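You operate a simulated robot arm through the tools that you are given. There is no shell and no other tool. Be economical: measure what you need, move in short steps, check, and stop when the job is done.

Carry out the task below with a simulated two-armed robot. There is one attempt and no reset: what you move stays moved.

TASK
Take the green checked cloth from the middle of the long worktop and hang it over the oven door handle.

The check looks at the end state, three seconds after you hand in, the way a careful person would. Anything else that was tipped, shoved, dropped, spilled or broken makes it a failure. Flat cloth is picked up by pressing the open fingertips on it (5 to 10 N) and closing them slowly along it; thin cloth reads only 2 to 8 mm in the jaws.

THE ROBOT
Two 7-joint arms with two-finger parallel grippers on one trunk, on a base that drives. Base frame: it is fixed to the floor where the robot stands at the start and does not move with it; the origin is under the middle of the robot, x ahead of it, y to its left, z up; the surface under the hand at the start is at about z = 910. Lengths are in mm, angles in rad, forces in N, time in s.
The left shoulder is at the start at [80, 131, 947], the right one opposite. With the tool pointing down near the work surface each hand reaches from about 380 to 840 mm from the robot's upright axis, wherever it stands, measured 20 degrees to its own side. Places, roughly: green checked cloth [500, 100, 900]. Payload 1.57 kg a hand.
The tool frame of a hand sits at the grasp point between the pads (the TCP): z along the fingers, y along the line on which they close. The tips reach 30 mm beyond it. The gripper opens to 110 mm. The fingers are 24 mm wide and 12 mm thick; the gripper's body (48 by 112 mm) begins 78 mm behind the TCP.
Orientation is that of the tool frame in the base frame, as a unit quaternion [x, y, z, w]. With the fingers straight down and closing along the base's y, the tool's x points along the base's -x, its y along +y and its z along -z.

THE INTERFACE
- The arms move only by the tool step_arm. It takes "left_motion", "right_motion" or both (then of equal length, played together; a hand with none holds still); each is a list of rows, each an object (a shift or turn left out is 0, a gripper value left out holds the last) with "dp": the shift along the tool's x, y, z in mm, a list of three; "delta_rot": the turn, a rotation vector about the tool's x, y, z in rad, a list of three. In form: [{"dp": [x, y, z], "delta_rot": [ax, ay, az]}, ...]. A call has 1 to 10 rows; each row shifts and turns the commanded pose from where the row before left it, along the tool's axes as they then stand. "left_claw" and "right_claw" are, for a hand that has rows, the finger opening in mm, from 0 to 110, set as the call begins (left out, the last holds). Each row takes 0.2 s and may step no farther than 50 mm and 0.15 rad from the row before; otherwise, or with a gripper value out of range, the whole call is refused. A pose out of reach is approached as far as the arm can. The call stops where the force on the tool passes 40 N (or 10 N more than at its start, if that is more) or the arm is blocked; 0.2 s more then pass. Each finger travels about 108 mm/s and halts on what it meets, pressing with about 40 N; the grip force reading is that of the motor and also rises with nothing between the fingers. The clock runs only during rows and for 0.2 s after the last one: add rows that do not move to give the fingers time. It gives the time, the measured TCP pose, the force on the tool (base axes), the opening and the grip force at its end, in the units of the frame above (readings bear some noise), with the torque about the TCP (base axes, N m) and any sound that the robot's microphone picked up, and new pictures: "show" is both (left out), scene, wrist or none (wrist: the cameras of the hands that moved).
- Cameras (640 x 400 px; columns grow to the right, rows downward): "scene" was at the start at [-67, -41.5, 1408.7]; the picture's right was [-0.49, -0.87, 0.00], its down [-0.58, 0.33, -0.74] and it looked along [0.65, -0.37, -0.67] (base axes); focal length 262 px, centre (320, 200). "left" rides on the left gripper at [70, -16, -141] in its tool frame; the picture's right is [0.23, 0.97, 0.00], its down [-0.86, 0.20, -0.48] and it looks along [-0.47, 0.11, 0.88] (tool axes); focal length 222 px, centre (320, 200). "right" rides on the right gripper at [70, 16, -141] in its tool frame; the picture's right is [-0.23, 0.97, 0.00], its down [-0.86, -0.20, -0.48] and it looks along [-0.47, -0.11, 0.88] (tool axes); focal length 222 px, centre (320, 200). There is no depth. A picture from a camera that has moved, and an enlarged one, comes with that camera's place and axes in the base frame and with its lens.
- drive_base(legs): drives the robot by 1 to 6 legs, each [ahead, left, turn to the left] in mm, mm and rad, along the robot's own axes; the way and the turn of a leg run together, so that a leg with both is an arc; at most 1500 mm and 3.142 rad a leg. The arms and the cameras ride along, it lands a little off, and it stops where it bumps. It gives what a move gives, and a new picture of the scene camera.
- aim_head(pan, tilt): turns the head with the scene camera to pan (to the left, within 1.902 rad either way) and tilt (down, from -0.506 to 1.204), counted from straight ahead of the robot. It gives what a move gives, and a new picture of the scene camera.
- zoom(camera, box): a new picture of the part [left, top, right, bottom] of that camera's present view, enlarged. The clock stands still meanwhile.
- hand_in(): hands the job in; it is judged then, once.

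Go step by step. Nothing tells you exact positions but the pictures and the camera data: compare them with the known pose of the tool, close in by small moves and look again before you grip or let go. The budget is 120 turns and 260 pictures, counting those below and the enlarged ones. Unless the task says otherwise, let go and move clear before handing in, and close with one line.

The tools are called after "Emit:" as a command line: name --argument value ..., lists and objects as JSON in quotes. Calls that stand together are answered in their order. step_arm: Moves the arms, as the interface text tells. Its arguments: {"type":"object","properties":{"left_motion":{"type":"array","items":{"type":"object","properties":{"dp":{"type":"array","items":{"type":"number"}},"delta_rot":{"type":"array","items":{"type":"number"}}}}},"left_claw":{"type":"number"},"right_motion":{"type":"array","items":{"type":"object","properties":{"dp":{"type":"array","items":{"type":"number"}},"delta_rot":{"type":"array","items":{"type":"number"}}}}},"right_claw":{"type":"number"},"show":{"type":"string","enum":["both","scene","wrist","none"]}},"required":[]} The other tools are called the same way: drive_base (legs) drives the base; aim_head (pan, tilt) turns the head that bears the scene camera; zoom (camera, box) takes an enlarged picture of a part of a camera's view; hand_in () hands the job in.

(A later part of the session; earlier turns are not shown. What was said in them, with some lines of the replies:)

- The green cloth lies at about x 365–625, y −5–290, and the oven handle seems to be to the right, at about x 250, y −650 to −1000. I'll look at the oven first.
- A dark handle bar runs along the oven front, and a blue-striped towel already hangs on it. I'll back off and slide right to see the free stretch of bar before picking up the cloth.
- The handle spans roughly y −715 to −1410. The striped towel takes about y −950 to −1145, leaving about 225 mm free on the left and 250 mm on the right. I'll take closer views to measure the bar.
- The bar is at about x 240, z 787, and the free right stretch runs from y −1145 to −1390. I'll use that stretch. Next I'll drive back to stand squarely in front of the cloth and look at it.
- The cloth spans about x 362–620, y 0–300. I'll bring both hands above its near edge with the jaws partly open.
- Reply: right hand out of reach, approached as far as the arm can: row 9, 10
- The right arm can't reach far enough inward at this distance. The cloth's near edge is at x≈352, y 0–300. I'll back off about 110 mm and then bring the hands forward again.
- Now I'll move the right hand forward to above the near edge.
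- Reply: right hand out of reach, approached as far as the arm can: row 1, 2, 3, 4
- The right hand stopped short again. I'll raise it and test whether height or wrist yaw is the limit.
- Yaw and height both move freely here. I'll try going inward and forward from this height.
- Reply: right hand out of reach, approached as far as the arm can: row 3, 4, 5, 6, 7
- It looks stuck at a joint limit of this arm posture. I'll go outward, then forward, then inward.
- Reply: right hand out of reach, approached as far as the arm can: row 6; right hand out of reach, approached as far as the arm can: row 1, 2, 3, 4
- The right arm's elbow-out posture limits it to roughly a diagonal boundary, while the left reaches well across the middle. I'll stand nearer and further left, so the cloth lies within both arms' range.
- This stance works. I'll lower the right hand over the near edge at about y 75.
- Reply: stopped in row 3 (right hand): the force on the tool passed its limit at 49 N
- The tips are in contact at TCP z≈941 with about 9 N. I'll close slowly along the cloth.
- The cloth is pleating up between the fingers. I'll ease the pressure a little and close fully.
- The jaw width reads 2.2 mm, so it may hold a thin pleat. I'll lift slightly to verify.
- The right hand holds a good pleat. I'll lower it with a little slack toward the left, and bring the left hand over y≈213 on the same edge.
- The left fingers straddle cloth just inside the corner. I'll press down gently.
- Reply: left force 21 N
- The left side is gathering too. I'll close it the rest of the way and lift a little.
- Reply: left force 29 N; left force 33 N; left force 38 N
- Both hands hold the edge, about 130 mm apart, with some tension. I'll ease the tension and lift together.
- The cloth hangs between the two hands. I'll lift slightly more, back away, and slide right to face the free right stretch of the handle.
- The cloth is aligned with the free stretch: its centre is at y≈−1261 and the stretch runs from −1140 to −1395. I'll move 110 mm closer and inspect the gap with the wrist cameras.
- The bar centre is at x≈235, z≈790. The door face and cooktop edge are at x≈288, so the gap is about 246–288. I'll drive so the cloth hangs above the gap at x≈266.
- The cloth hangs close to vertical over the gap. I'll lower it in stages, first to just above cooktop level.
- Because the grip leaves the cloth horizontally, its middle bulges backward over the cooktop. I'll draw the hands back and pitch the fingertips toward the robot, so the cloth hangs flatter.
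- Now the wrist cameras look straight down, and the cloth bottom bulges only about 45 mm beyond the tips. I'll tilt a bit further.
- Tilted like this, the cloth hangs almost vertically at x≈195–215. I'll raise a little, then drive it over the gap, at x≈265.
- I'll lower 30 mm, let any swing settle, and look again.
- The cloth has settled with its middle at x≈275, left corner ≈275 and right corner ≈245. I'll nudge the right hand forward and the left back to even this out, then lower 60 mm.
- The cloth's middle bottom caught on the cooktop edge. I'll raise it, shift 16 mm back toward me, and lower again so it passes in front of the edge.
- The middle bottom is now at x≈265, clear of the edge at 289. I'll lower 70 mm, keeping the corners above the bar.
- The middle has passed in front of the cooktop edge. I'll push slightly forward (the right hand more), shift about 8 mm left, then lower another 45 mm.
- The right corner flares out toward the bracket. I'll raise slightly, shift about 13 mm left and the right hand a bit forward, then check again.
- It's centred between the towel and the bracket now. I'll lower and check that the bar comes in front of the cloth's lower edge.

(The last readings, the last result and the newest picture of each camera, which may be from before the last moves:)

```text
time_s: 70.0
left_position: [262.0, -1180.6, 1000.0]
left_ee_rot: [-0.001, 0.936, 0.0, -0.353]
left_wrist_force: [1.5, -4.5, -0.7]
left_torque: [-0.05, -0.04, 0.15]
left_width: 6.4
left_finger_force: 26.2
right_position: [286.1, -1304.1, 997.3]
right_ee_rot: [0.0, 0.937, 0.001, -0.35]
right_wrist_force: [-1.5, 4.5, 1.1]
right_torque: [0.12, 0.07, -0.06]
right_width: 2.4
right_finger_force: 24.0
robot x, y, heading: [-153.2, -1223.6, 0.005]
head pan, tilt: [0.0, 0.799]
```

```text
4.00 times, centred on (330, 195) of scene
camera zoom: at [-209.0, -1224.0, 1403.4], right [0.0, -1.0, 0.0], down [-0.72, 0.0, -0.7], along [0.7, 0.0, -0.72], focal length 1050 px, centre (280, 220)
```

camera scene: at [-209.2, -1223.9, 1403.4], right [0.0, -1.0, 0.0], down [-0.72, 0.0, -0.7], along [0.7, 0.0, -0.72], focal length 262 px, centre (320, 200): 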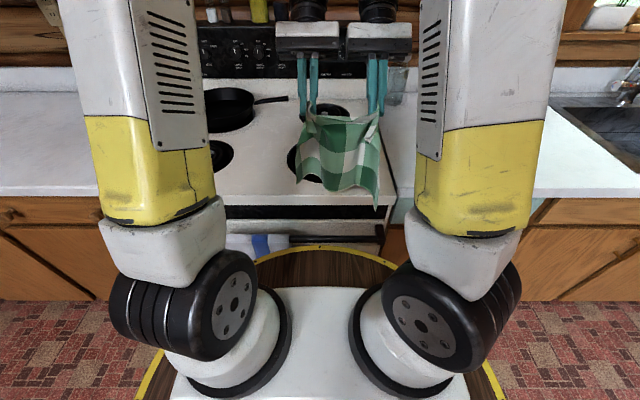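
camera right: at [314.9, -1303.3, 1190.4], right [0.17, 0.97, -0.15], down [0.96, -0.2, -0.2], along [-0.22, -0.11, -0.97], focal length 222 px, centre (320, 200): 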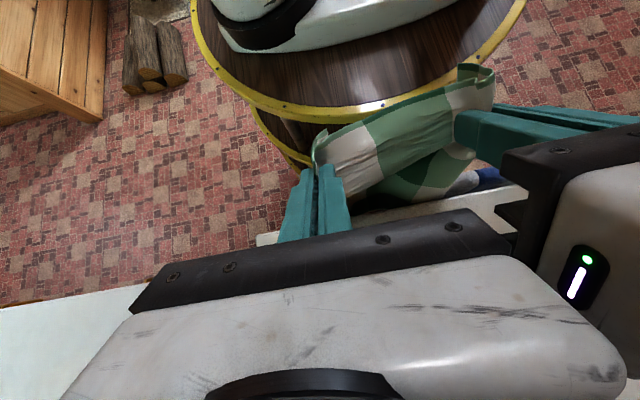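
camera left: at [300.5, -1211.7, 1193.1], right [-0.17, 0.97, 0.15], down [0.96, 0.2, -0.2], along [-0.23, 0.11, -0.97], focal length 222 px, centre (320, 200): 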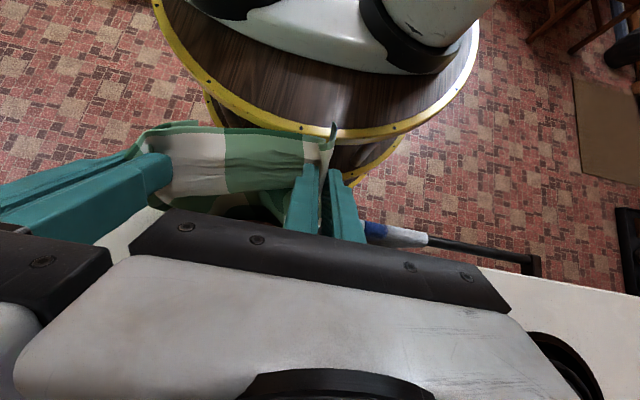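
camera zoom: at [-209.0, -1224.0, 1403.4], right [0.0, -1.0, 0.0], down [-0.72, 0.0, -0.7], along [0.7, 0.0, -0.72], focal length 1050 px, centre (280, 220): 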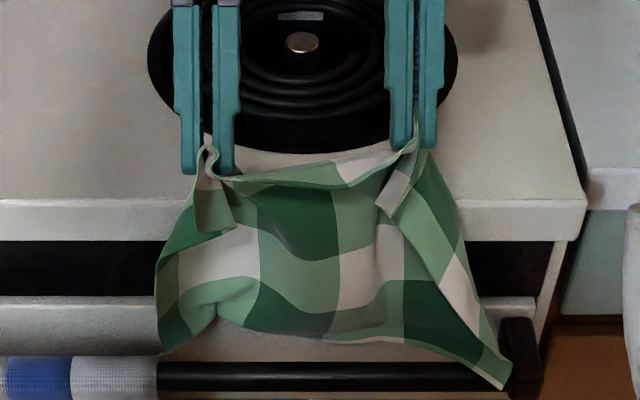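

The right corner is riding over the front of the bar. I'll raise 32 mm, push the right side farther back toward the door, and lower again.

Emit:
step_arm --left_motion '[{"dp": [10.5, 0, -12]}, {"dp": [10.5, 0, -12]}, {"dp": [-3, 0, -2.6]}, {"dp": [0, 0, 0]}, {"dp": [0, 0, 0]}, {"dp": [0, 0, 0]}]' --right_motion '[{"dp": [10.5, 0, -12]}, {"dp": [10.5, 0, -12]}, {"dp": [-6.5, 1, -5.7]}, {"dp": [-6.5, 1, -5.7]}, {"dp": [0, 0, 0]}, {"dp": [0, 0, 0]}]' --show "none"

Emit:
zoom --camera "scene" --box '[250, 145, 410, 245]'

Emit:
zoom --camera "right" --box '[200, 40, 560, 265]'

```text
time_s: 71.4
left_position: [264.7, -1180.1, 1029.6]
left_ee_rot: [0.0, 0.936, -0.001, -0.353]
left_wrist_force: [6.2, -13.4, -1.2]
left_torque: [-0.24, -0.18, 0.38]
left_width: 6.4
left_finger_force: 26.2
right_position: [303.6, -1302.7, 1030.0]
right_ee_rot: [0.0, 0.937, 0.0, -0.35]
right_wrist_force: [-6.7, 13.3, 1.0]
right_torque: [0.42, 0.17, -0.17]
right_width: 2.1
right_finger_force: 23.3
robot x, y, heading: [-149.7, -1220.9, 0.002]
head pan, tilt: [0.0, 0.799]
```

```text
4.00 times, centred on (330, 195) of scene
camera zoom: at [-209.0, -1224.0, 1403.4], right [0.0, -1.0, 0.0], down [-0.72, 0.0, -0.7], along [0.7, 0.0, -0.72], focal length 1050 px, centre (280, 220)
```

zoom: 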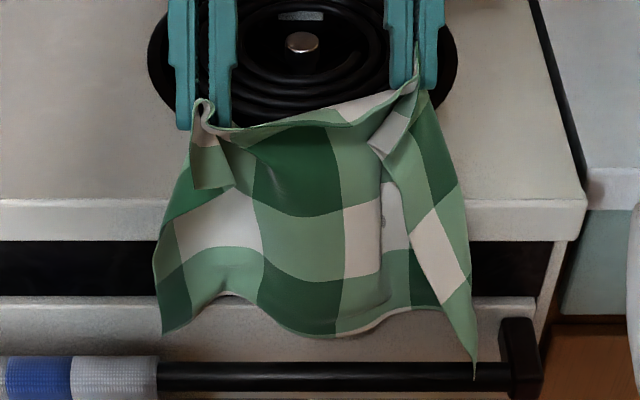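

```text
1.78 times, centred on (380, 152) of right
camera zoom: at [341.2, -1286.1, 1183.1], right [0.17, 0.97, -0.15], down [0.96, -0.2, -0.2], along [-0.22, -0.11, -0.97], focal length 395 px, centre (213, 284)
```

zoom: 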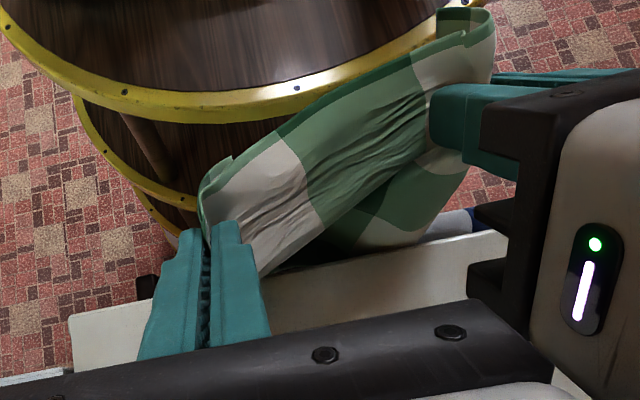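

Emit:
zoom --camera "scene" --box '[340, 205, 400, 245]'

Emit:
zoom --camera "scene" --box '[280, 205, 340, 245]'

```text
10.00 times, centred on (370, 225) of scene
camera zoom: at [-209.0, -1224.0, 1403.4], right [0.0, -1.0, 0.0], down [-0.72, 0.0, -0.7], along [0.7, 0.0, -0.72], focal length 2625 px, centre (-180, -50)
```

zoom: 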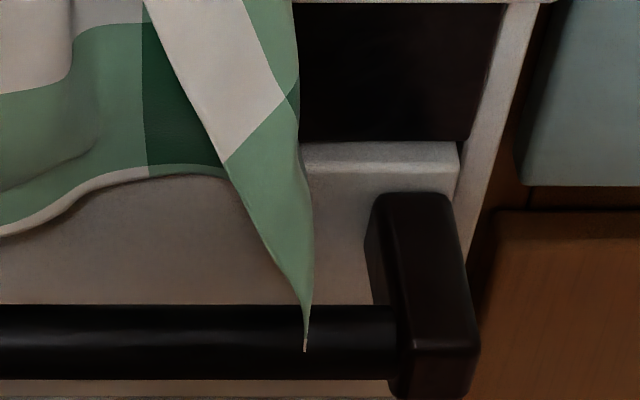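

```text
10.00 times, centred on (310, 225) of scene
camera zoom: at [-209.0, -1224.0, 1403.4], right [0.0, -1.0, 0.0], down [-0.72, 0.0, -0.7], along [0.7, 0.0, -0.72], focal length 2625 px, centre (420, -50)
```

zoom: 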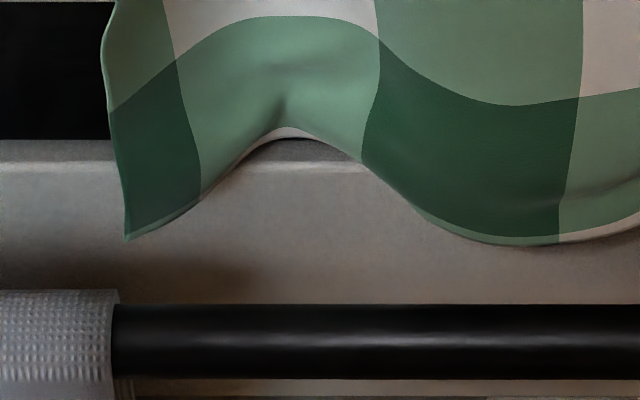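

Only the thin tip of the right corner still lies over the bar. I'll use the cooktop edge as a guide: move both hands farther forward so the cloth hangs over that edge along the door face, then lower it.

Emit:
step_arm --left_motion '[{"dp": [9.9, 0, -11.3]}, {"dp": [-5.9, 0, -5.1]}, {"dp": [-5.9, 0, -5.1]}, {"dp": [-5.9, 0, -5.1]}, {"dp": [-5.9, 0, -5.1]}, {"dp": [-5.9, 0, -5.1]}, {"dp": [-5.9, 0, -5.1]}, {"dp": [0, 0, 0]}, {"dp": [0, 0, 0]}]' --right_motion '[{"dp": [9.9, 0, -11.3]}, {"dp": [-2.6, 0, -2.3]}, {"dp": [-2.6, 0, -2.3]}, {"dp": [-2.6, 0, -2.3]}, {"dp": [-2.6, 0, -2.3]}, {"dp": [-2.6, 0, -2.3]}, {"dp": [-2.6, 0, -2.3]}, {"dp": [0, 0, 0]}, {"dp": [0, 0, 0]}]' --show "none"

Emit:
zoom --camera "scene" --box '[250, 145, 410, 245]'

```text
time_s: 73.4
left_position: [312.4, -1180.3, 1046.6]
left_ee_rot: [0.0, 0.936, 0.0, -0.353]
left_wrist_force: [0.1, -0.7, -0.4]
left_torque: [-0.03, 0.01, -0.06]
left_width: 6.0
left_finger_force: 25.4
right_position: [323.6, -1302.0, 1046.3]
right_ee_rot: [0.001, 0.937, 0.001, -0.35]
right_wrist_force: [-0.5, -0.3, -0.9]
right_torque: [0.05, 0.01, 0.01]
right_width: 2.0
right_finger_force: 23.9
robot x, y, heading: [-153.1, -1223.6, 0.002]
head pan, tilt: [0.0, 0.799]
```

```text
4.00 times, centred on (330, 195) of scene
camera zoom: at [-209.0, -1224.0, 1403.4], right [0.0, -1.0, 0.0], down [-0.72, 0.0, -0.7], along [0.7, 0.0, -0.72], focal length 1050 px, centre (280, 220)
```

zoom: 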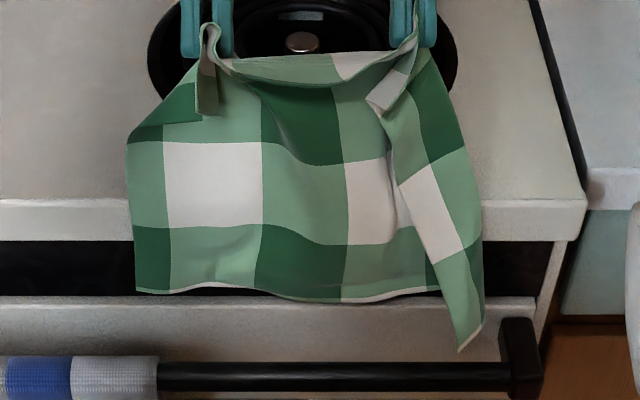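

Now it hangs flat over the cooktop edge. I'll shift 9 mm right, away from the towel, and lower 40 mm, checking that the hem goes behind the bar.

Emit:
step_arm --left_motion '[{"dp": [0, -9, 0]}, {"dp": [-9.9, 0, 11.3]}, {"dp": [-9.9, 0, 11.3]}, {"dp": [-6.6, 0, 7.5]}, {"dp": [0, 0, 0]}, {"dp": [0, 0, 0]}]' --right_motion '[{"dp": [0, -9, 0]}, {"dp": [-9.9, 0, 11.3]}, {"dp": [-9.9, 0, 11.3]}, {"dp": [-6.6, 0, 7.5]}, {"dp": [0, 0, 0]}, {"dp": [0, 0, 0]}]' --show "none"

Emit:
zoom --camera "scene" --box '[250, 155, 410, 255]'

```text
time_s: 74.8
left_position: [314.2, -1191.0, 1006.0]
left_ee_rot: [-0.001, 0.936, 0.0, -0.352]
left_wrist_force: [0.4, -0.1, 0.6]
left_torque: [-0.01, 0.03, 0.02]
left_width: 5.8
left_finger_force: 25.7
right_position: [325.1, -1312.3, 1006.5]
right_ee_rot: [0.0, 0.937, 0.001, -0.349]
right_wrist_force: [-0.3, -0.3, 0.4]
right_torque: [-0.02, 0.01, 0.01]
right_width: 1.9
right_finger_force: 23.7
robot x, y, heading: [-152.4, -1227.3, 0.005]
head pan, tilt: [0.0, 0.799]
```

```text
4.00 times, centred on (330, 205) of scene
camera zoom: at [-208.9, -1224.0, 1403.4], right [0.0, -1.0, 0.0], down [-0.72, 0.0, -0.7], along [0.7, 0.0, -0.72], focal length 1050 px, centre (280, 180)
```

zoom: 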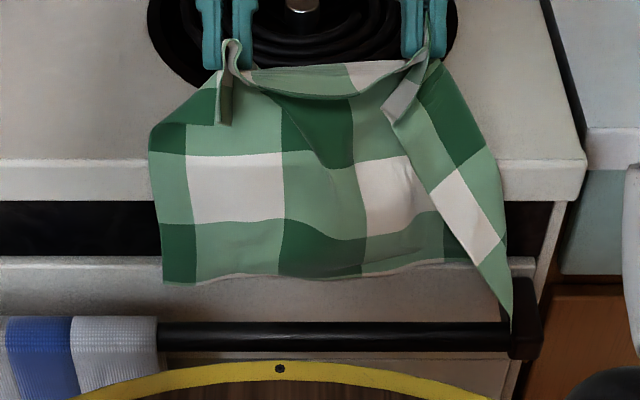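

Emit:
zoom --camera "scene" --box '[340, 205, 400, 245]'

```text
10.00 times, centred on (370, 225) of scene
camera zoom: at [-208.9, -1224.0, 1403.4], right [0.0, -1.0, 0.0], down [-0.72, 0.0, -0.7], along [0.7, 0.0, -0.72], focal length 2625 px, centre (-180, -50)
```

zoom: 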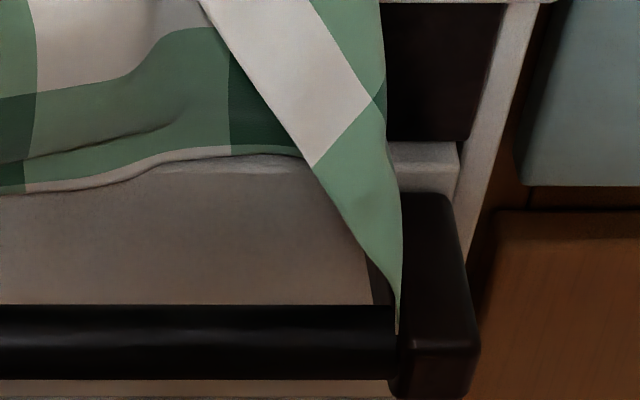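

The right corner's tip may stay in front of the bar. That's acceptable, since it will sit under the front half. I'll shift slightly left, lower to about z 960, and draw the hands back over the gap.

Emit:
step_arm --left_motion '[{"dp": [0, 7, 0]}, {"dp": [-9.9, 0, 11.3]}, {"dp": [-9.9, 0, 11.3]}, {"dp": [-9.9, 0, 11.3]}, {"dp": [0, 0, 0]}, {"dp": [8, 0, 7]}, {"dp": [8, 0, 7]}, {"dp": [8, 0, 7]}, {"dp": [0, 0, 0]}]' --right_motion '[{"dp": [0, 8, 0]}, {"dp": [-9.9, 0, 11.3]}, {"dp": [-9.9, 0, 11.3]}, {"dp": [-9.9, 0, 11.3]}, {"dp": [0, 0, 0]}, {"dp": [10, 0, 8.8]}, {"dp": [10, 0, 8.8]}, {"dp": [10, 0, 8.8]}, {"dp": [0, 0, 0]}]' --show "scene"

Emit:
zoom --camera "scene" --box '[250, 155, 410, 255]'

```text
time_s: 76.8
left_position: [278.9, -1184.6, 960.7]
left_ee_rot: [-0.001, 0.936, -0.001, -0.353]
left_wrist_force: [0.0, 0.4, 0.5]
left_torque: [0.02, -0.04, 0.02]
left_width: 5.9
left_finger_force: 25.5
right_position: [283.2, -1302.5, 959.8]
right_ee_rot: [0.0, 0.937, 0.001, -0.349]
right_wrist_force: [-0.8, 0.6, 0.9]
right_torque: [0.03, 0.02, -0.03]
right_width: 2.2
right_finger_force: 23.7
robot x, y, heading: [-151.0, -1224.5, 0.004]
head pan, tilt: [0.0, 0.799]
camera scene: at [-208.9, -1224.0, 1403.4], right [0.0, -1.0, 0.0], down [-0.72, 0.0, -0.7], along [0.7, 0.0, -0.72], focal length 262 px, centre (320, 200)
```

scene: 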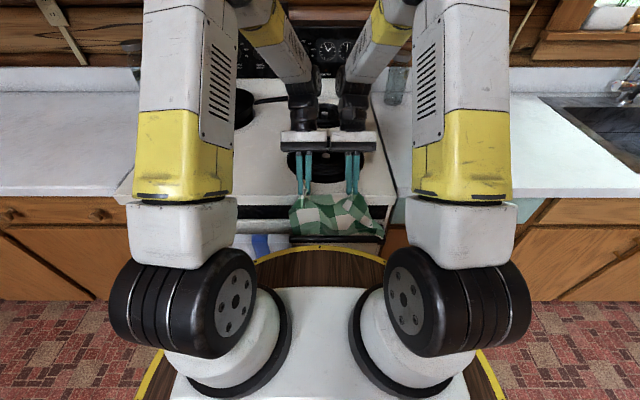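

```text
4.00 times, centred on (330, 205) of scene
camera zoom: at [-208.9, -1224.0, 1403.4], right [0.0, -1.0, 0.0], down [-0.72, 0.0, -0.7], along [0.7, 0.0, -0.72], focal length 1050 px, centre (280, 180)
```

zoom: 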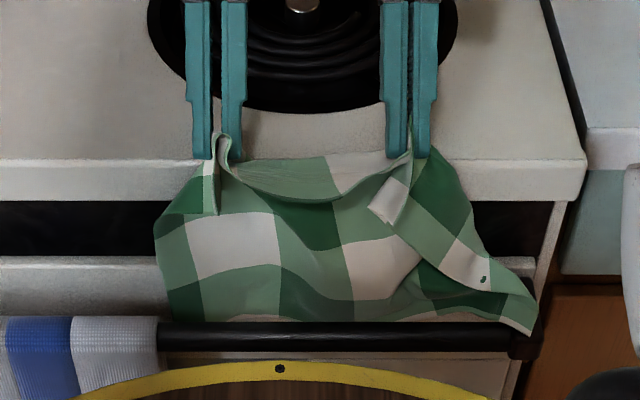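

The main panel is now behind the bar. I'll straighten the hands to vertical so they can go lower.

Emit:
step_arm --left_motion '[{"delta_rot": [0, -0.12, 0]}, {"delta_rot": [0, -0.12, 0]}, {"delta_rot": [0, -0.12, 0]}, {"delta_rot": [0, -0.12, 0]}, {"delta_rot": [0, -0.12, 0]}, {"delta_rot": [0, -0.12, 0]}, {"dp": [0, 0, 0]}]' --right_motion '[{"delta_rot": [0, -0.12, 0]}, {"delta_rot": [0, -0.12, 0]}, {"delta_rot": [0, -0.12, 0]}, {"delta_rot": [0, -0.12, 0]}, {"delta_rot": [0, -0.12, 0]}, {"delta_rot": [0, -0.115, 0]}, {"dp": [0, 0, 0]}]' --show "wrist"

Emit:
zoom --camera "scene" --box '[250, 155, 410, 255]'

```text
time_s: 78.4
left_position: [281.7, -1183.3, 960.4]
left_ee_rot: [-0.001, 1.0, 0.0, 0.001]
left_wrist_force: [0.1, 0.1, 0.1]
left_torque: [-0.03, 0.0, 0.01]
left_width: 6.1
left_finger_force: 26.4
right_position: [284.4, -1304.1, 957.9]
right_ee_rot: [0.0, 1.0, 0.0, 0.002]
right_wrist_force: [0.0, 0.5, -0.9]
right_torque: [-0.01, -0.01, 0.03]
right_width: 2.2
right_finger_force: 23.5
robot x, y, heading: [-151.3, -1223.7, 0.004]
head pan, tilt: [0.0, 0.799]
camera right: at [212.8, -1287.2, 1099.7], right [0.23, 0.97, 0.0], down [0.85, -0.2, 0.48], along [0.47, -0.11, -0.88], focal length 222 px, centre (320, 200)
camera left: at [210.2, -1200.9, 1103.1], right [-0.23, 0.97, 0.0], down [0.85, 0.2, 0.48], along [0.47, 0.11, -0.88], focal length 222 px, centre (320, 200)
```

right: 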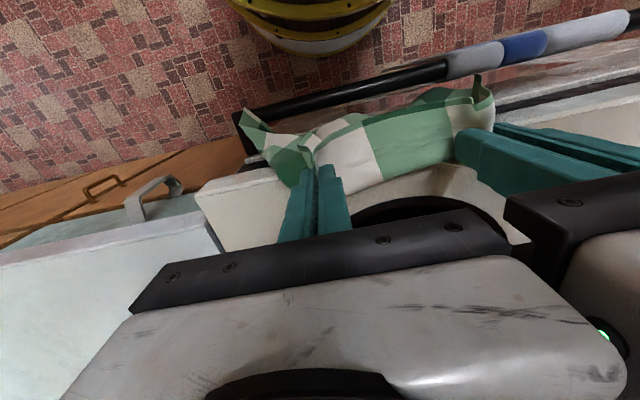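
left: 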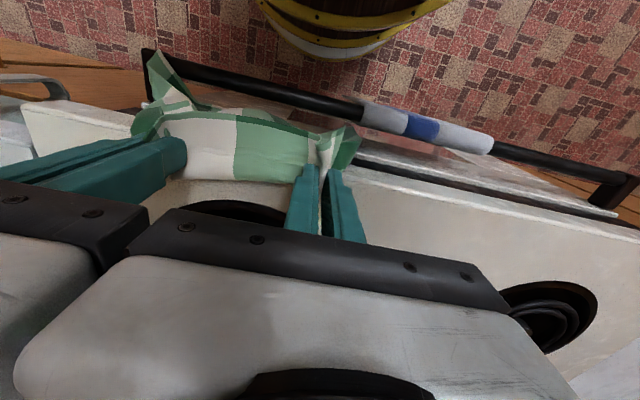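

```text
4.00 times, centred on (330, 205) of scene
camera zoom: at [-209.0, -1224.0, 1403.4], right [0.0, -1.0, 0.0], down [-0.72, 0.0, -0.7], along [0.7, 0.0, -0.72], focal length 1050 px, centre (280, 180)
```

zoom: 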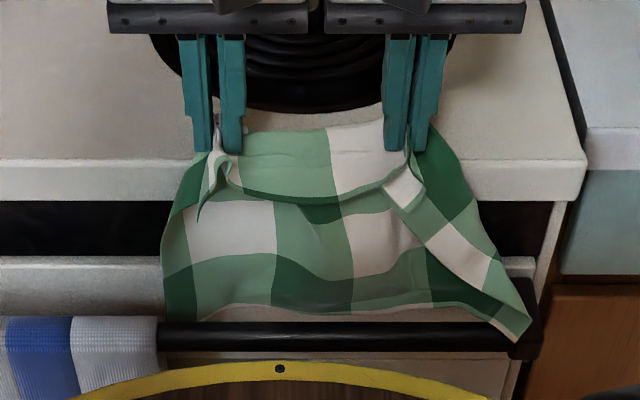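

Hands are vertical. I'll move back to x≈266 over the gap and lower about 55 mm.

Emit:
step_arm --left_motion '[{"dp": [8, 2, 0]}, {"dp": [8, 2, 0]}, {"dp": [0, 0, 14]}, {"dp": [0, 0, 14]}, {"dp": [0, 0, 14]}, {"dp": [0, 0, 14]}, {"dp": [0, 0, 0]}]' --right_motion '[{"dp": [9, 2, 0]}, {"dp": [9, 2, 0]}, {"dp": [0, 0, 14]}, {"dp": [0, 0, 14]}, {"dp": [0, 0, 14]}, {"dp": [0, 0, 14]}, {"dp": [0, 0, 0]}]' --show "wrist"

Emit:
zoom --camera "scene" --box '[250, 155, 410, 255]'

```text
time_s: 80.0
left_position: [263.9, -1178.8, 903.7]
left_ee_rot: [0.0, 1.0, 0.0, 0.0]
left_wrist_force: [-0.3, 0.5, -0.4]
left_torque: [0.0, -0.04, 0.04]
left_width: 5.9
left_finger_force: 26.2
right_position: [265.8, -1299.8, 901.2]
right_ee_rot: [-0.001, 1.0, 0.0, 0.002]
right_wrist_force: [-6.3, -0.6, 0.9]
right_torque: [0.03, 0.01, -0.02]
right_width: 2.3
right_finger_force: 24.4
robot x, y, heading: [-152.5, -1225.2, 0.001]
head pan, tilt: [0.0, 0.799]
camera right: at [194.4, -1284.0, 1043.7], right [0.23, 0.97, 0.0], down [0.85, -0.2, 0.48], along [0.47, -0.11, -0.88], focal length 222 px, centre (320, 200)
camera left: at [193.9, -1196.3, 1046.6], right [-0.23, 0.97, 0.0], down [0.85, 0.2, 0.48], along [0.47, 0.11, -0.88], focal length 222 px, centre (320, 200)
```

right: 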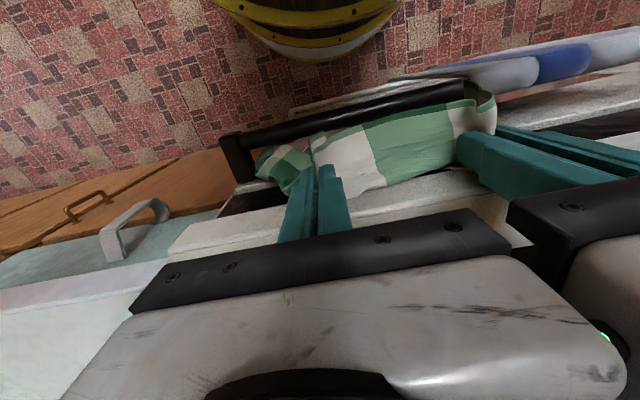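
left: 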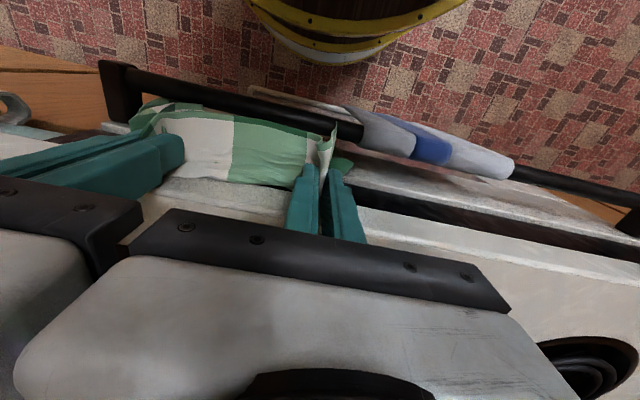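

```text
4.00 times, centred on (330, 205) of scene
camera zoom: at [-209.4, -1224.0, 1403.4], right [0.0, -1.0, 0.0], down [-0.72, 0.0, -0.7], along [0.7, 0.0, -0.72], focal length 1050 px, centre (280, 180)
```

zoom: 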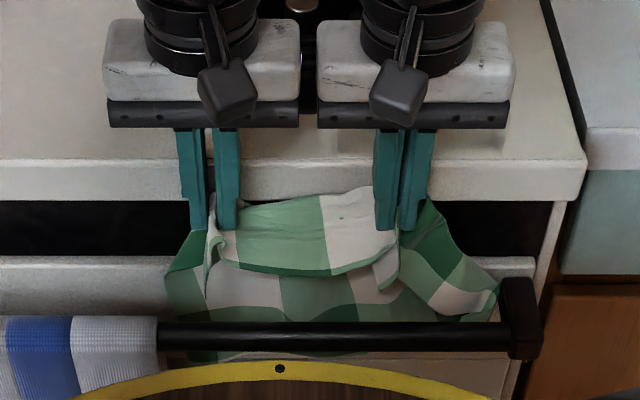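

The whole lower part, including the right corner, is now behind the bar, and the held edge is at z≈875 above it. Next I'll draw the held edge back toward me over the bar by driving back 68 mm.

Emit:
drive_base --legs '[[-68, 0, 0]]'

Emit:
zoom --camera "scene" --box '[240, 130, 420, 245]'

Emit:
zoom --camera "right" --box '[0, 0, 640, 400]'

```text
time_s: 81.0
left_position: [197.4, -1178.8, 904.4]
left_ee_rot: [-0.001, 1.0, 0.0, 0.0]
left_wrist_force: [0.5, -0.4, 0.4]
left_torque: [0.02, -0.07, 0.02]
left_width: 6.2
left_finger_force: 25.9
right_position: [199.3, -1300.4, 901.6]
right_ee_rot: [0.0, 1.0, 0.0, 0.001]
right_wrist_force: [0.1, 0.2, -0.3]
right_torque: [0.01, 0.0, -0.02]
right_width: 2.1
right_finger_force: 23.3
robot x, y, heading: [-215.4, -1221.0, 0.005]
head pan, tilt: [0.0, 0.799]
camera scene: at [-276.4, -1224.0, 1403.4], right [0.0, -1.0, 0.0], down [-0.72, 0.0, -0.7], along [0.7, 0.0, -0.72], focal length 262 px, centre (320, 200)
```

scene: 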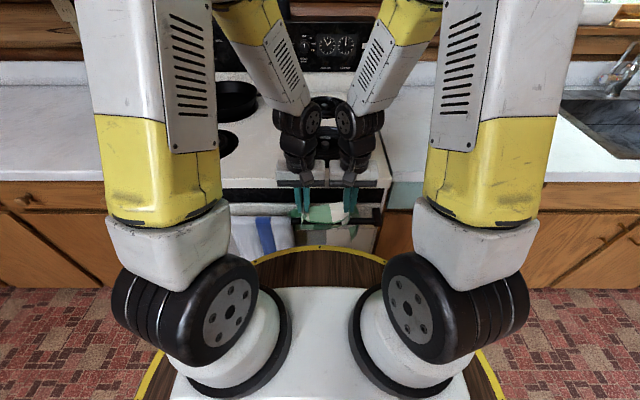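

```text
3.48 times, centred on (330, 188) of scene
camera zoom: at [-276.4, -1224.0, 1403.4], right [0.0, -1.0, 0.0], down [-0.72, 0.0, -0.7], along [0.7, 0.0, -0.72], focal length 913 px, centre (285, 244)
```

zoom: 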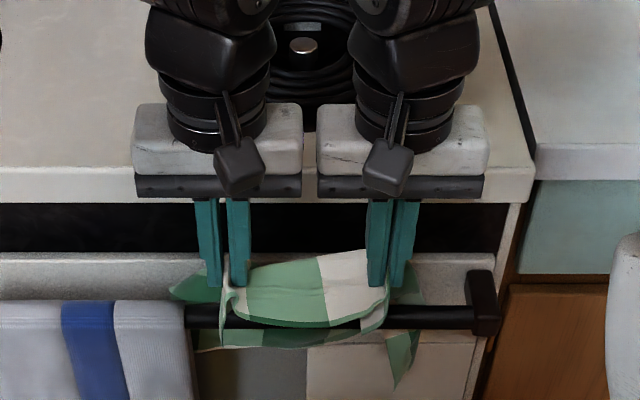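

```text
1.00 times, centred on (320, 200) of right (not enlarged: the box is as wide or as high as the picture)
camera zoom: at [127.5, -1284.0, 1043.7], right [0.23, 0.97, 0.0], down [0.85, -0.2, 0.48], along [0.47, -0.11, -0.88], focal length 222 px, centre (320, 200)
```

zoom: 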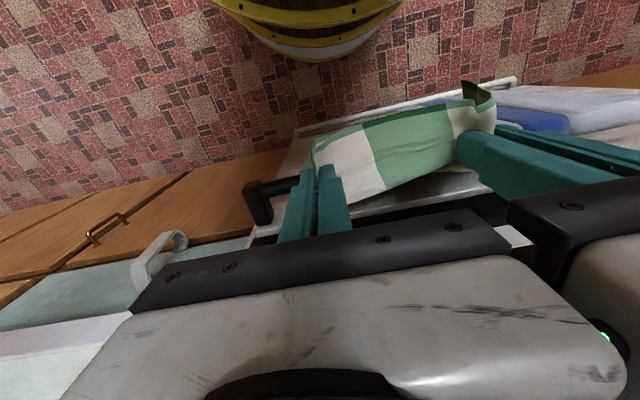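

The cloth now passes from the hands over the bar and down behind it. I'll lower the hands in front of the bar.

Emit:
step_arm --left_motion '[{"dp": [3, 0, 15]}, {"dp": [3, 0, 15]}, {"dp": [3, 0, 15]}, {"dp": [0, 0, 15]}, {"dp": [0, 0, 15]}, {"dp": [0, 0, 10]}, {"dp": [0, 0, 0]}]' --right_motion '[{"dp": [3, 0, 15]}, {"dp": [3, 0, 15]}, {"dp": [3, 0, 15]}, {"dp": [0, 0, 15]}, {"dp": [0, 0, 15]}, {"dp": [0, 0, 10]}, {"dp": [0, 0, 0]}]' --show "wrist"

Emit:
zoom --camera "scene" --box '[240, 150, 420, 265]'

```text
time_s: 82.6
left_position: [186.6, -1177.3, 818.1]
left_ee_rot: [0.0, 1.0, 0.0, -0.001]
left_wrist_force: [-0.4, -0.6, 0.3]
left_torque: [-0.03, -0.05, 0.02]
left_width: 6.2
left_finger_force: 26.0
right_position: [189.4, -1302.7, 815.8]
right_ee_rot: [0.0, 1.0, 0.0, 0.001]
right_wrist_force: [-0.2, -0.5, -0.3]
right_torque: [-0.01, 0.0, -0.02]
right_width: 2.2
right_finger_force: 24.0
robot x, y, heading: [-215.5, -1222.9, 0.001]
head pan, tilt: [0.0, 0.799]
camera right: at [117.6, -1285.9, 958.1], right [0.23, 0.97, 0.0], down [0.85, -0.2, 0.48], along [0.47, -0.11, -0.88], focal length 222 px, centre (320, 200)
camera left: at [117.1, -1195.5, 960.7], right [-0.23, 0.97, 0.0], down [0.85, 0.2, 0.48], along [0.47, 0.11, -0.88], focal length 222 px, centre (320, 200)
```

right: 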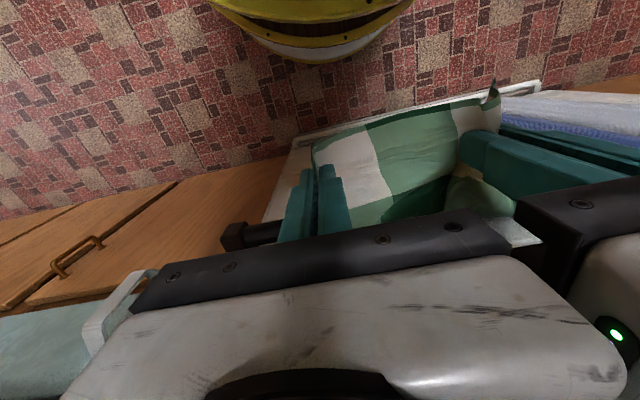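
left: 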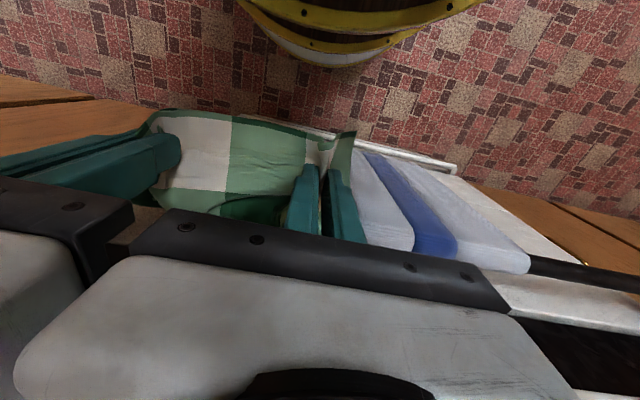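

```text
3.48 times, centred on (330, 208) of scene
camera zoom: at [-276.5, -1224.0, 1403.4], right [0.0, -1.0, 0.0], down [-0.72, 0.0, -0.7], along [0.7, 0.0, -0.72], focal length 913 px, centre (285, 174)
```

zoom: 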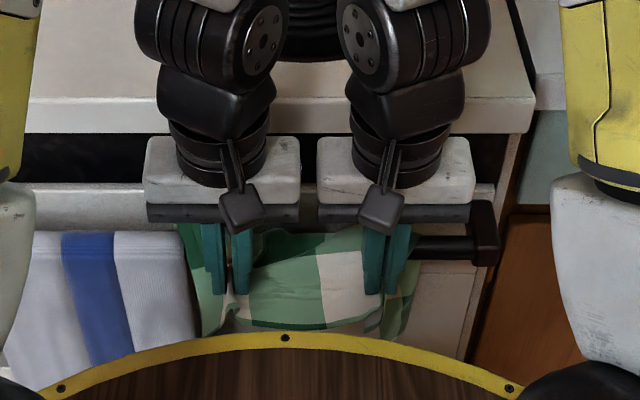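

Clear so far. I'll lower another 65 mm to lay the front half down.

Emit:
step_arm --left_motion '[{"dp": [0, 0, 15]}, {"dp": [0, 0, 15]}, {"dp": [0, 0, 15]}, {"dp": [0, 0, 12]}, {"dp": [0, 0, 10]}, {"dp": [0, 0, 0]}]' --right_motion '[{"dp": [0, 0, 15]}, {"dp": [0, 0, 15]}, {"dp": [0, 0, 15]}, {"dp": [0, 0, 12]}, {"dp": [0, 0, 10]}, {"dp": [0, 0, 0]}]' --show "wrist"

Emit:
zoom --camera "scene" --box '[240, 150, 420, 265]'

```text
time_s: 84.0
left_position: [187.3, -1178.9, 751.8]
left_ee_rot: [-0.001, 1.0, 0.0, 0.001]
left_wrist_force: [0.4, 0.3, 0.1]
left_torque: [0.0, -0.03, -0.02]
left_width: 5.9
left_finger_force: 25.5
right_position: [190.4, -1300.4, 749.4]
right_ee_rot: [0.0, 1.0, 0.0, 0.001]
right_wrist_force: [0.0, 0.1, 0.2]
right_torque: [0.02, -0.01, 0.03]
right_width: 2.2
right_finger_force: 23.8
robot x, y, heading: [-216.2, -1225.3, 0.004]
head pan, tilt: [0.0, 0.799]
camera right: at [119.0, -1283.9, 891.6], right [0.23, 0.97, 0.0], down [0.85, -0.2, 0.48], along [0.47, -0.11, -0.88], focal length 222 px, centre (320, 200)
camera left: at [117.4, -1196.9, 894.4], right [-0.23, 0.97, 0.0], down [0.85, 0.2, 0.48], along [0.47, 0.11, -0.88], focal length 222 px, centre (320, 200)
```

right: 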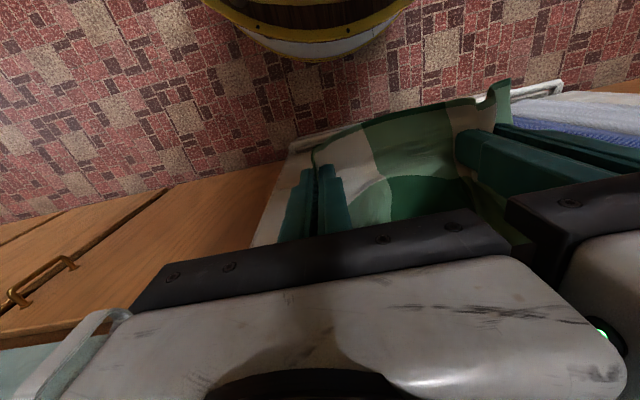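
left: 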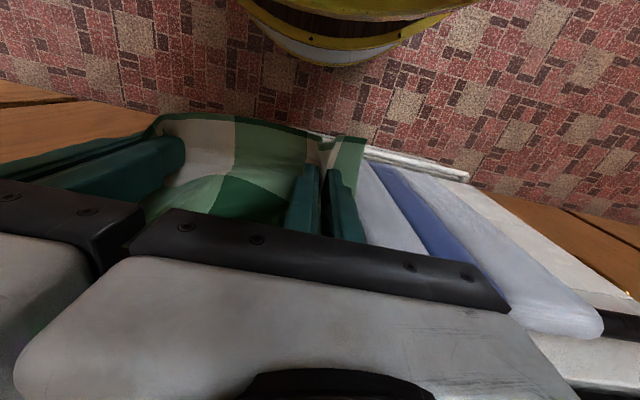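

```text
3.48 times, centred on (330, 208) of scene
camera zoom: at [-276.5, -1224.0, 1403.4], right [0.0, -1.0, 0.0], down [-0.72, 0.0, -0.7], along [0.7, 0.0, -0.72], focal length 913 px, centre (285, 174)
```

zoom: 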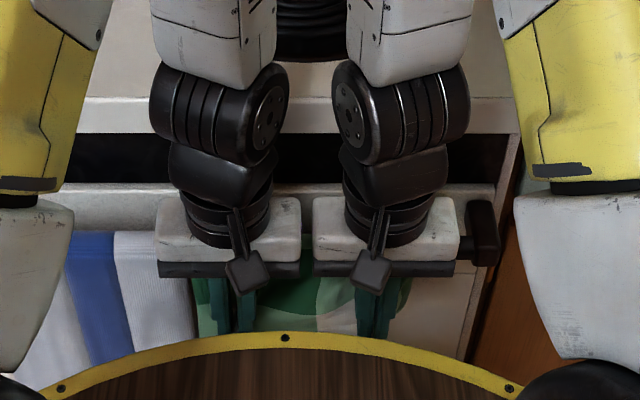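

The front half is slack in front of the bar. I'll lower a bit more and then open the fingers slightly to release.

Emit:
step_arm --left_motion '[{"dp": [2, 0, 7]}, {"dp": [2, 0, 7]}, {"dp": [0, 0, 0]}]' --right_motion '[{"dp": [2, 0, 7]}, {"dp": [2, 0, 7]}, {"dp": [0, 0, 0]}]' --show "none"

Emit:
step_arm --left_motion '[{"dp": [0, 0, 0]}, {"dp": [0, 0, 0]}, {"dp": [0, 0, 0]}]' --right_motion '[{"dp": [0, 0, 0]}, {"dp": [0, 0, 0]}, {"dp": [0, 0, 0]}]' --left_claw 26 --right_claw 26 --show "wrist"

```text
time_s: 84.8
left_position: [184.4, -1180.1, 738.5]
left_ee_rot: [-0.001, 1.0, 0.0, 0.0]
left_wrist_force: [0.4, -0.7, -0.2]
left_torque: [-0.01, -0.01, 0.02]
left_width: 6.1
left_finger_force: 26.2
right_position: [187.8, -1299.6, 737.4]
right_ee_rot: [0.001, 1.0, 0.001, 0.001]
right_wrist_force: [0.1, 0.2, -0.2]
right_torque: [0.01, -0.02, -0.02]
right_width: 2.3
right_finger_force: 23.8
robot x, y, heading: [-216.8, -1221.7, 0.001]
head pan, tilt: [0.0, 0.799]
```

```text
time_s: 85.6
left_position: [184.4, -1179.3, 737.4]
left_ee_rot: [0.0, 1.0, 0.0, 0.0]
left_wrist_force: [-0.2, 0.9, -0.2]
left_torque: [0.01, 0.0, 0.0]
left_width: 26.1
left_finger_force: 0.0
right_position: [186.4, -1300.4, 737.1]
right_ee_rot: [0.0, 1.0, 0.0, 0.001]
right_wrist_force: [0.5, 0.1, -1.0]
right_torque: [0.07, 0.02, -0.02]
right_width: 25.8
right_finger_force: 0.1
robot x, y, heading: [-217.2, -1223.9, 0.01]
head pan, tilt: [0.0, 0.799]
camera right: at [114.9, -1284.0, 879.1], right [0.23, 0.97, 0.0], down [0.85, -0.2, 0.48], along [0.47, -0.11, -0.88], focal length 222 px, centre (320, 200)
camera left: at [113.7, -1197.2, 880.5], right [-0.23, 0.97, 0.0], down [0.86, 0.2, 0.48], along [0.47, 0.11, -0.88], focal length 222 px, centre (320, 200)
```

right: 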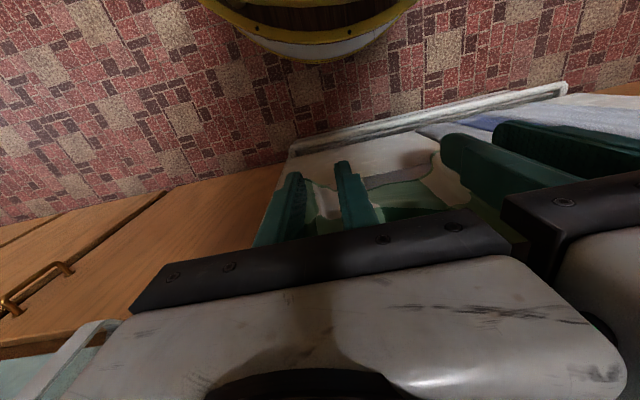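
left: 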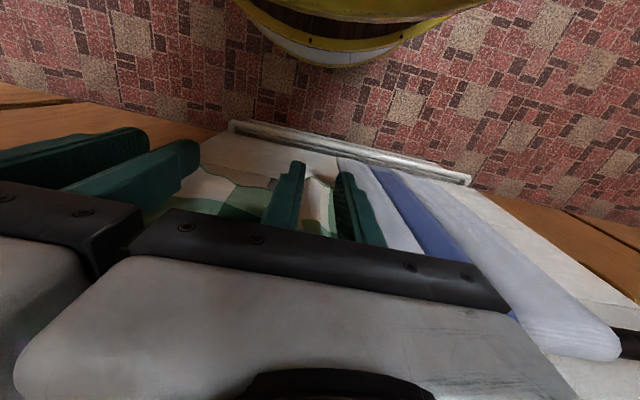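

The cloth is released and has fallen against the oven side. I'll back straight away slowly and look.

Emit:
drive_base --legs '[[-40, 0, 0]]'

Emit:
zoom --camera "left" --box '[0, 0, 640, 400]'

Emit:
zoom --camera "right" --box '[0, 0, 640, 400]'

```text
time_s: 86.5
left_position: [143.7, -1179.6, 736.9]
left_ee_rot: [-0.001, 1.0, 0.0, 0.0]
left_wrist_force: [0.3, 0.4, 0.4]
left_torque: [0.01, 0.03, -0.01]
left_width: 26.2
left_finger_force: 0.2
right_position: [145.5, -1299.6, 737.1]
right_ee_rot: [0.0, 1.0, 0.0, 0.002]
right_wrist_force: [0.7, -0.2, 0.3]
right_torque: [0.01, 0.0, -0.03]
right_width: 25.8
right_finger_force: 0.1
robot x, y, heading: [-255.1, -1223.3, -0.001]
head pan, tilt: [0.0, 0.799]
camera scene: at [-316.5, -1224.1, 1403.4], right [0.0, -1.0, 0.0], down [-0.72, 0.0, -0.7], along [0.7, 0.0, -0.72], focal length 262 px, centre (320, 200)
```

scene: 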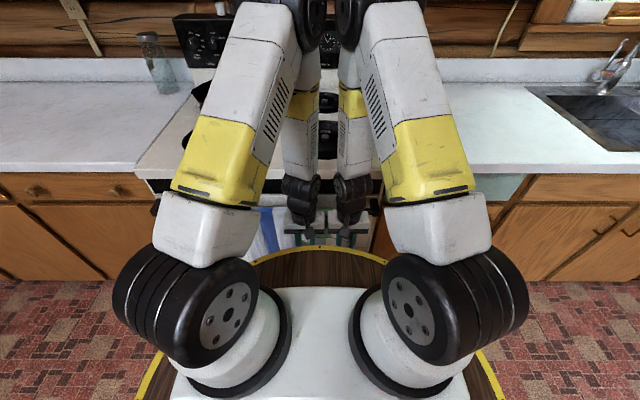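

```text
1.00 times, centred on (320, 200) of left (not enlarged: the box is as wide or as high as the picture)
camera zoom: at [73.6, -1197.0, 880.5], right [-0.23, 0.97, 0.0], down [0.85, 0.2, 0.48], along [0.47, 0.11, -0.88], focal length 222 px, centre (320, 200)
```

zoom: 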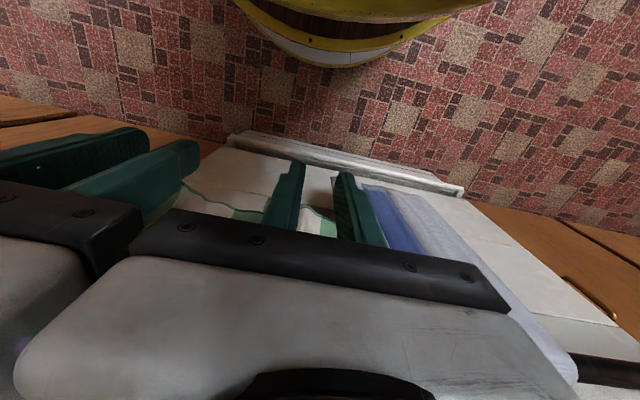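

```text
1.00 times, centred on (320, 200) of right (not enlarged: the box is as wide or as high as the picture)
camera zoom: at [74.9, -1283.9, 879.1], right [0.23, 0.97, 0.0], down [0.85, -0.2, 0.48], along [0.47, -0.11, -0.88], focal length 222 px, centre (320, 200)
```

zoom: 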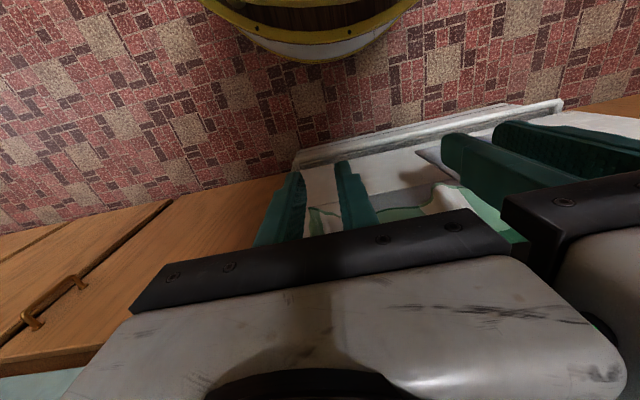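

The fingers are clear of the cloth. I'll back off farther for a full view of the result.

Emit:
drive_base --legs '[[-300, 0, 0]]'

Emit:
step_arm --left_motion '[{"dp": [0, 30, -35]}, {"dp": [0, 30, -35]}, {"dp": [0, 35, -35]}, {"dp": [0, 35, -35]}, {"dp": [0, 35, -35]}, {"dp": [0, 35, -35]}]' --right_motion '[{"dp": [0, -30, -35]}, {"dp": [0, -30, -35]}, {"dp": [0, -35, -35]}, {"dp": [0, -35, -35]}, {"dp": [0, -35, -35]}, {"dp": [0, -35, -35]}]' --show "scene"

Emit:
aim_head --pan 0.0 --tilt 0.7

```text
time_s: 88.5
left_position: [-151.6, -1179.8, 737.8]
left_ee_rot: [-0.001, 1.0, 0.0, 0.0]
left_wrist_force: [-0.1, 0.4, -1.3]
left_torque: [-0.01, 0.01, -0.02]
left_width: 25.9
left_finger_force: 0.3
right_position: [-149.3, -1301.4, 737.1]
right_ee_rot: [0.0, 1.0, 0.0, 0.002]
right_wrist_force: [0.2, 0.0, 0.4]
right_torque: [-0.01, -0.01, 0.03]
right_width: 26.1
right_finger_force: 0.1
robot x, y, heading: [-556.1, -1225.8, 0.001]
head pan, tilt: [0.0, 0.799]
camera scene: at [-612.1, -1224.6, 1403.4], right [0.0, -1.0, 0.0], down [-0.72, 0.0, -0.7], along [0.7, 0.0, -0.72], focal length 262 px, centre (320, 200)
```

scene: 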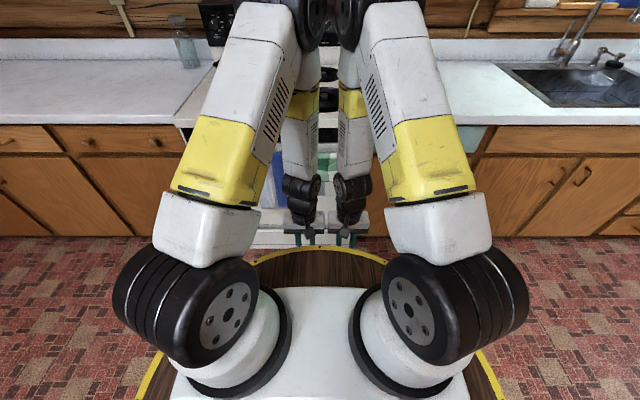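

```text
time_s: 89.9
left_position: [-147.9, -979.1, 947.8]
left_ee_rot: [0.001, 1.0, 0.0, -0.001]
left_wrist_force: [0.8, -0.5, -0.5]
left_torque: [-0.02, 0.06, 0.02]
left_width: 26.2
left_finger_force: 0.0
right_position: [-151.0, -1499.9, 946.3]
right_ee_rot: [-0.001, 1.0, 0.001, 0.001]
right_wrist_force: [-0.8, 0.5, -0.5]
right_torque: [0.02, 0.05, -0.03]
right_width: 25.9
right_finger_force: 0.0
robot x, y, heading: [-557.6, -1222.9, 0.001]
head pan, tilt: [0.0, 0.799]
camera scene: at [-611.6, -1224.6, 1403.4], right [0.0, -1.0, 0.0], down [-0.72, 0.0, -0.7], along [0.7, 0.0, -0.72], focal length 262 px, centre (320, 200)
```

scene: 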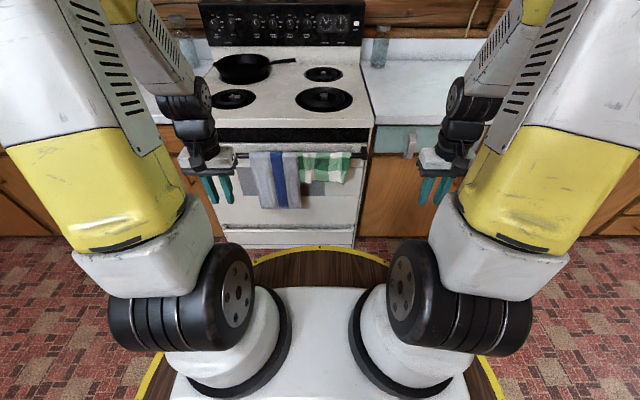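

```text
time_s: 90.6
left_position: [-148.7, -980.1, 946.9]
left_ee_rot: [-0.001, 1.0, 0.0, -0.001]
left_wrist_force: [-1.3, 0.0, -1.2]
left_torque: [-0.01, -0.01, 0.0]
left_width: 26.0
left_finger_force: 0.0
right_position: [-150.1, -1499.0, 945.5]
right_ee_rot: [0.0, 1.0, 0.0, 0.001]
right_wrist_force: [0.0, -0.1, -0.6]
right_torque: [-0.02, -0.01, 0.0]
right_width: 26.1
right_finger_force: 0.1
robot x, y, heading: [-556.4, -1225.7, -0.0]
head pan, tilt: [0.0, 0.7]
camera scene: at [-607.9, -1224.6, 1411.6], right [0.0, -1.0, 0.0], down [-0.64, 0.0, -0.76], along [0.76, 0.0, -0.64], focal length 262 px, centre (320, 200)
```

scene: 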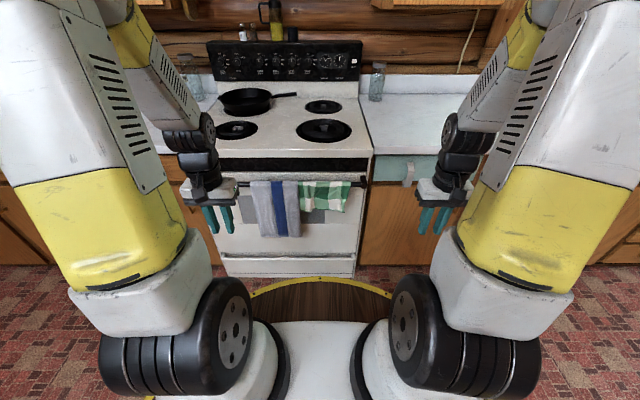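

Emit:
zoom --camera "scene" --box '[220, 160, 380, 260]'

```text
4.00 times, centred on (300, 210) of scene
camera zoom: at [-607.9, -1224.6, 1411.6], right [0.0, -1.0, 0.0], down [-0.64, 0.0, -0.76], along [0.76, 0.0, -0.64], focal length 1050 px, centre (400, 160)
```

zoom: 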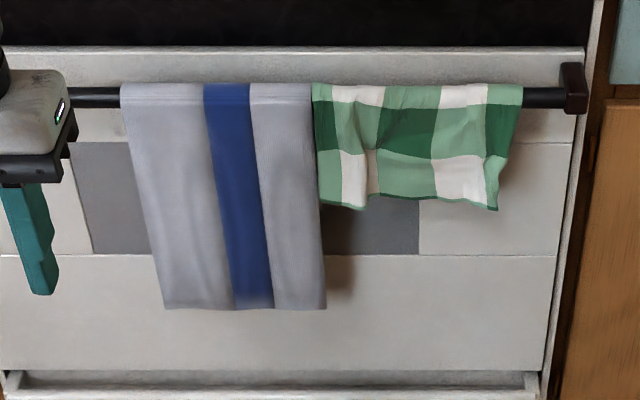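

The green cloth hangs neatly over the handle beside the undisturbed striped towel, and both hands are clear.

Emit:
hand_in

```text
The job is handed in.
```

The green checked cloth is hanging over the oven door handle, to the right of the striped towel, and in the last view nothing else appeared to have moved.
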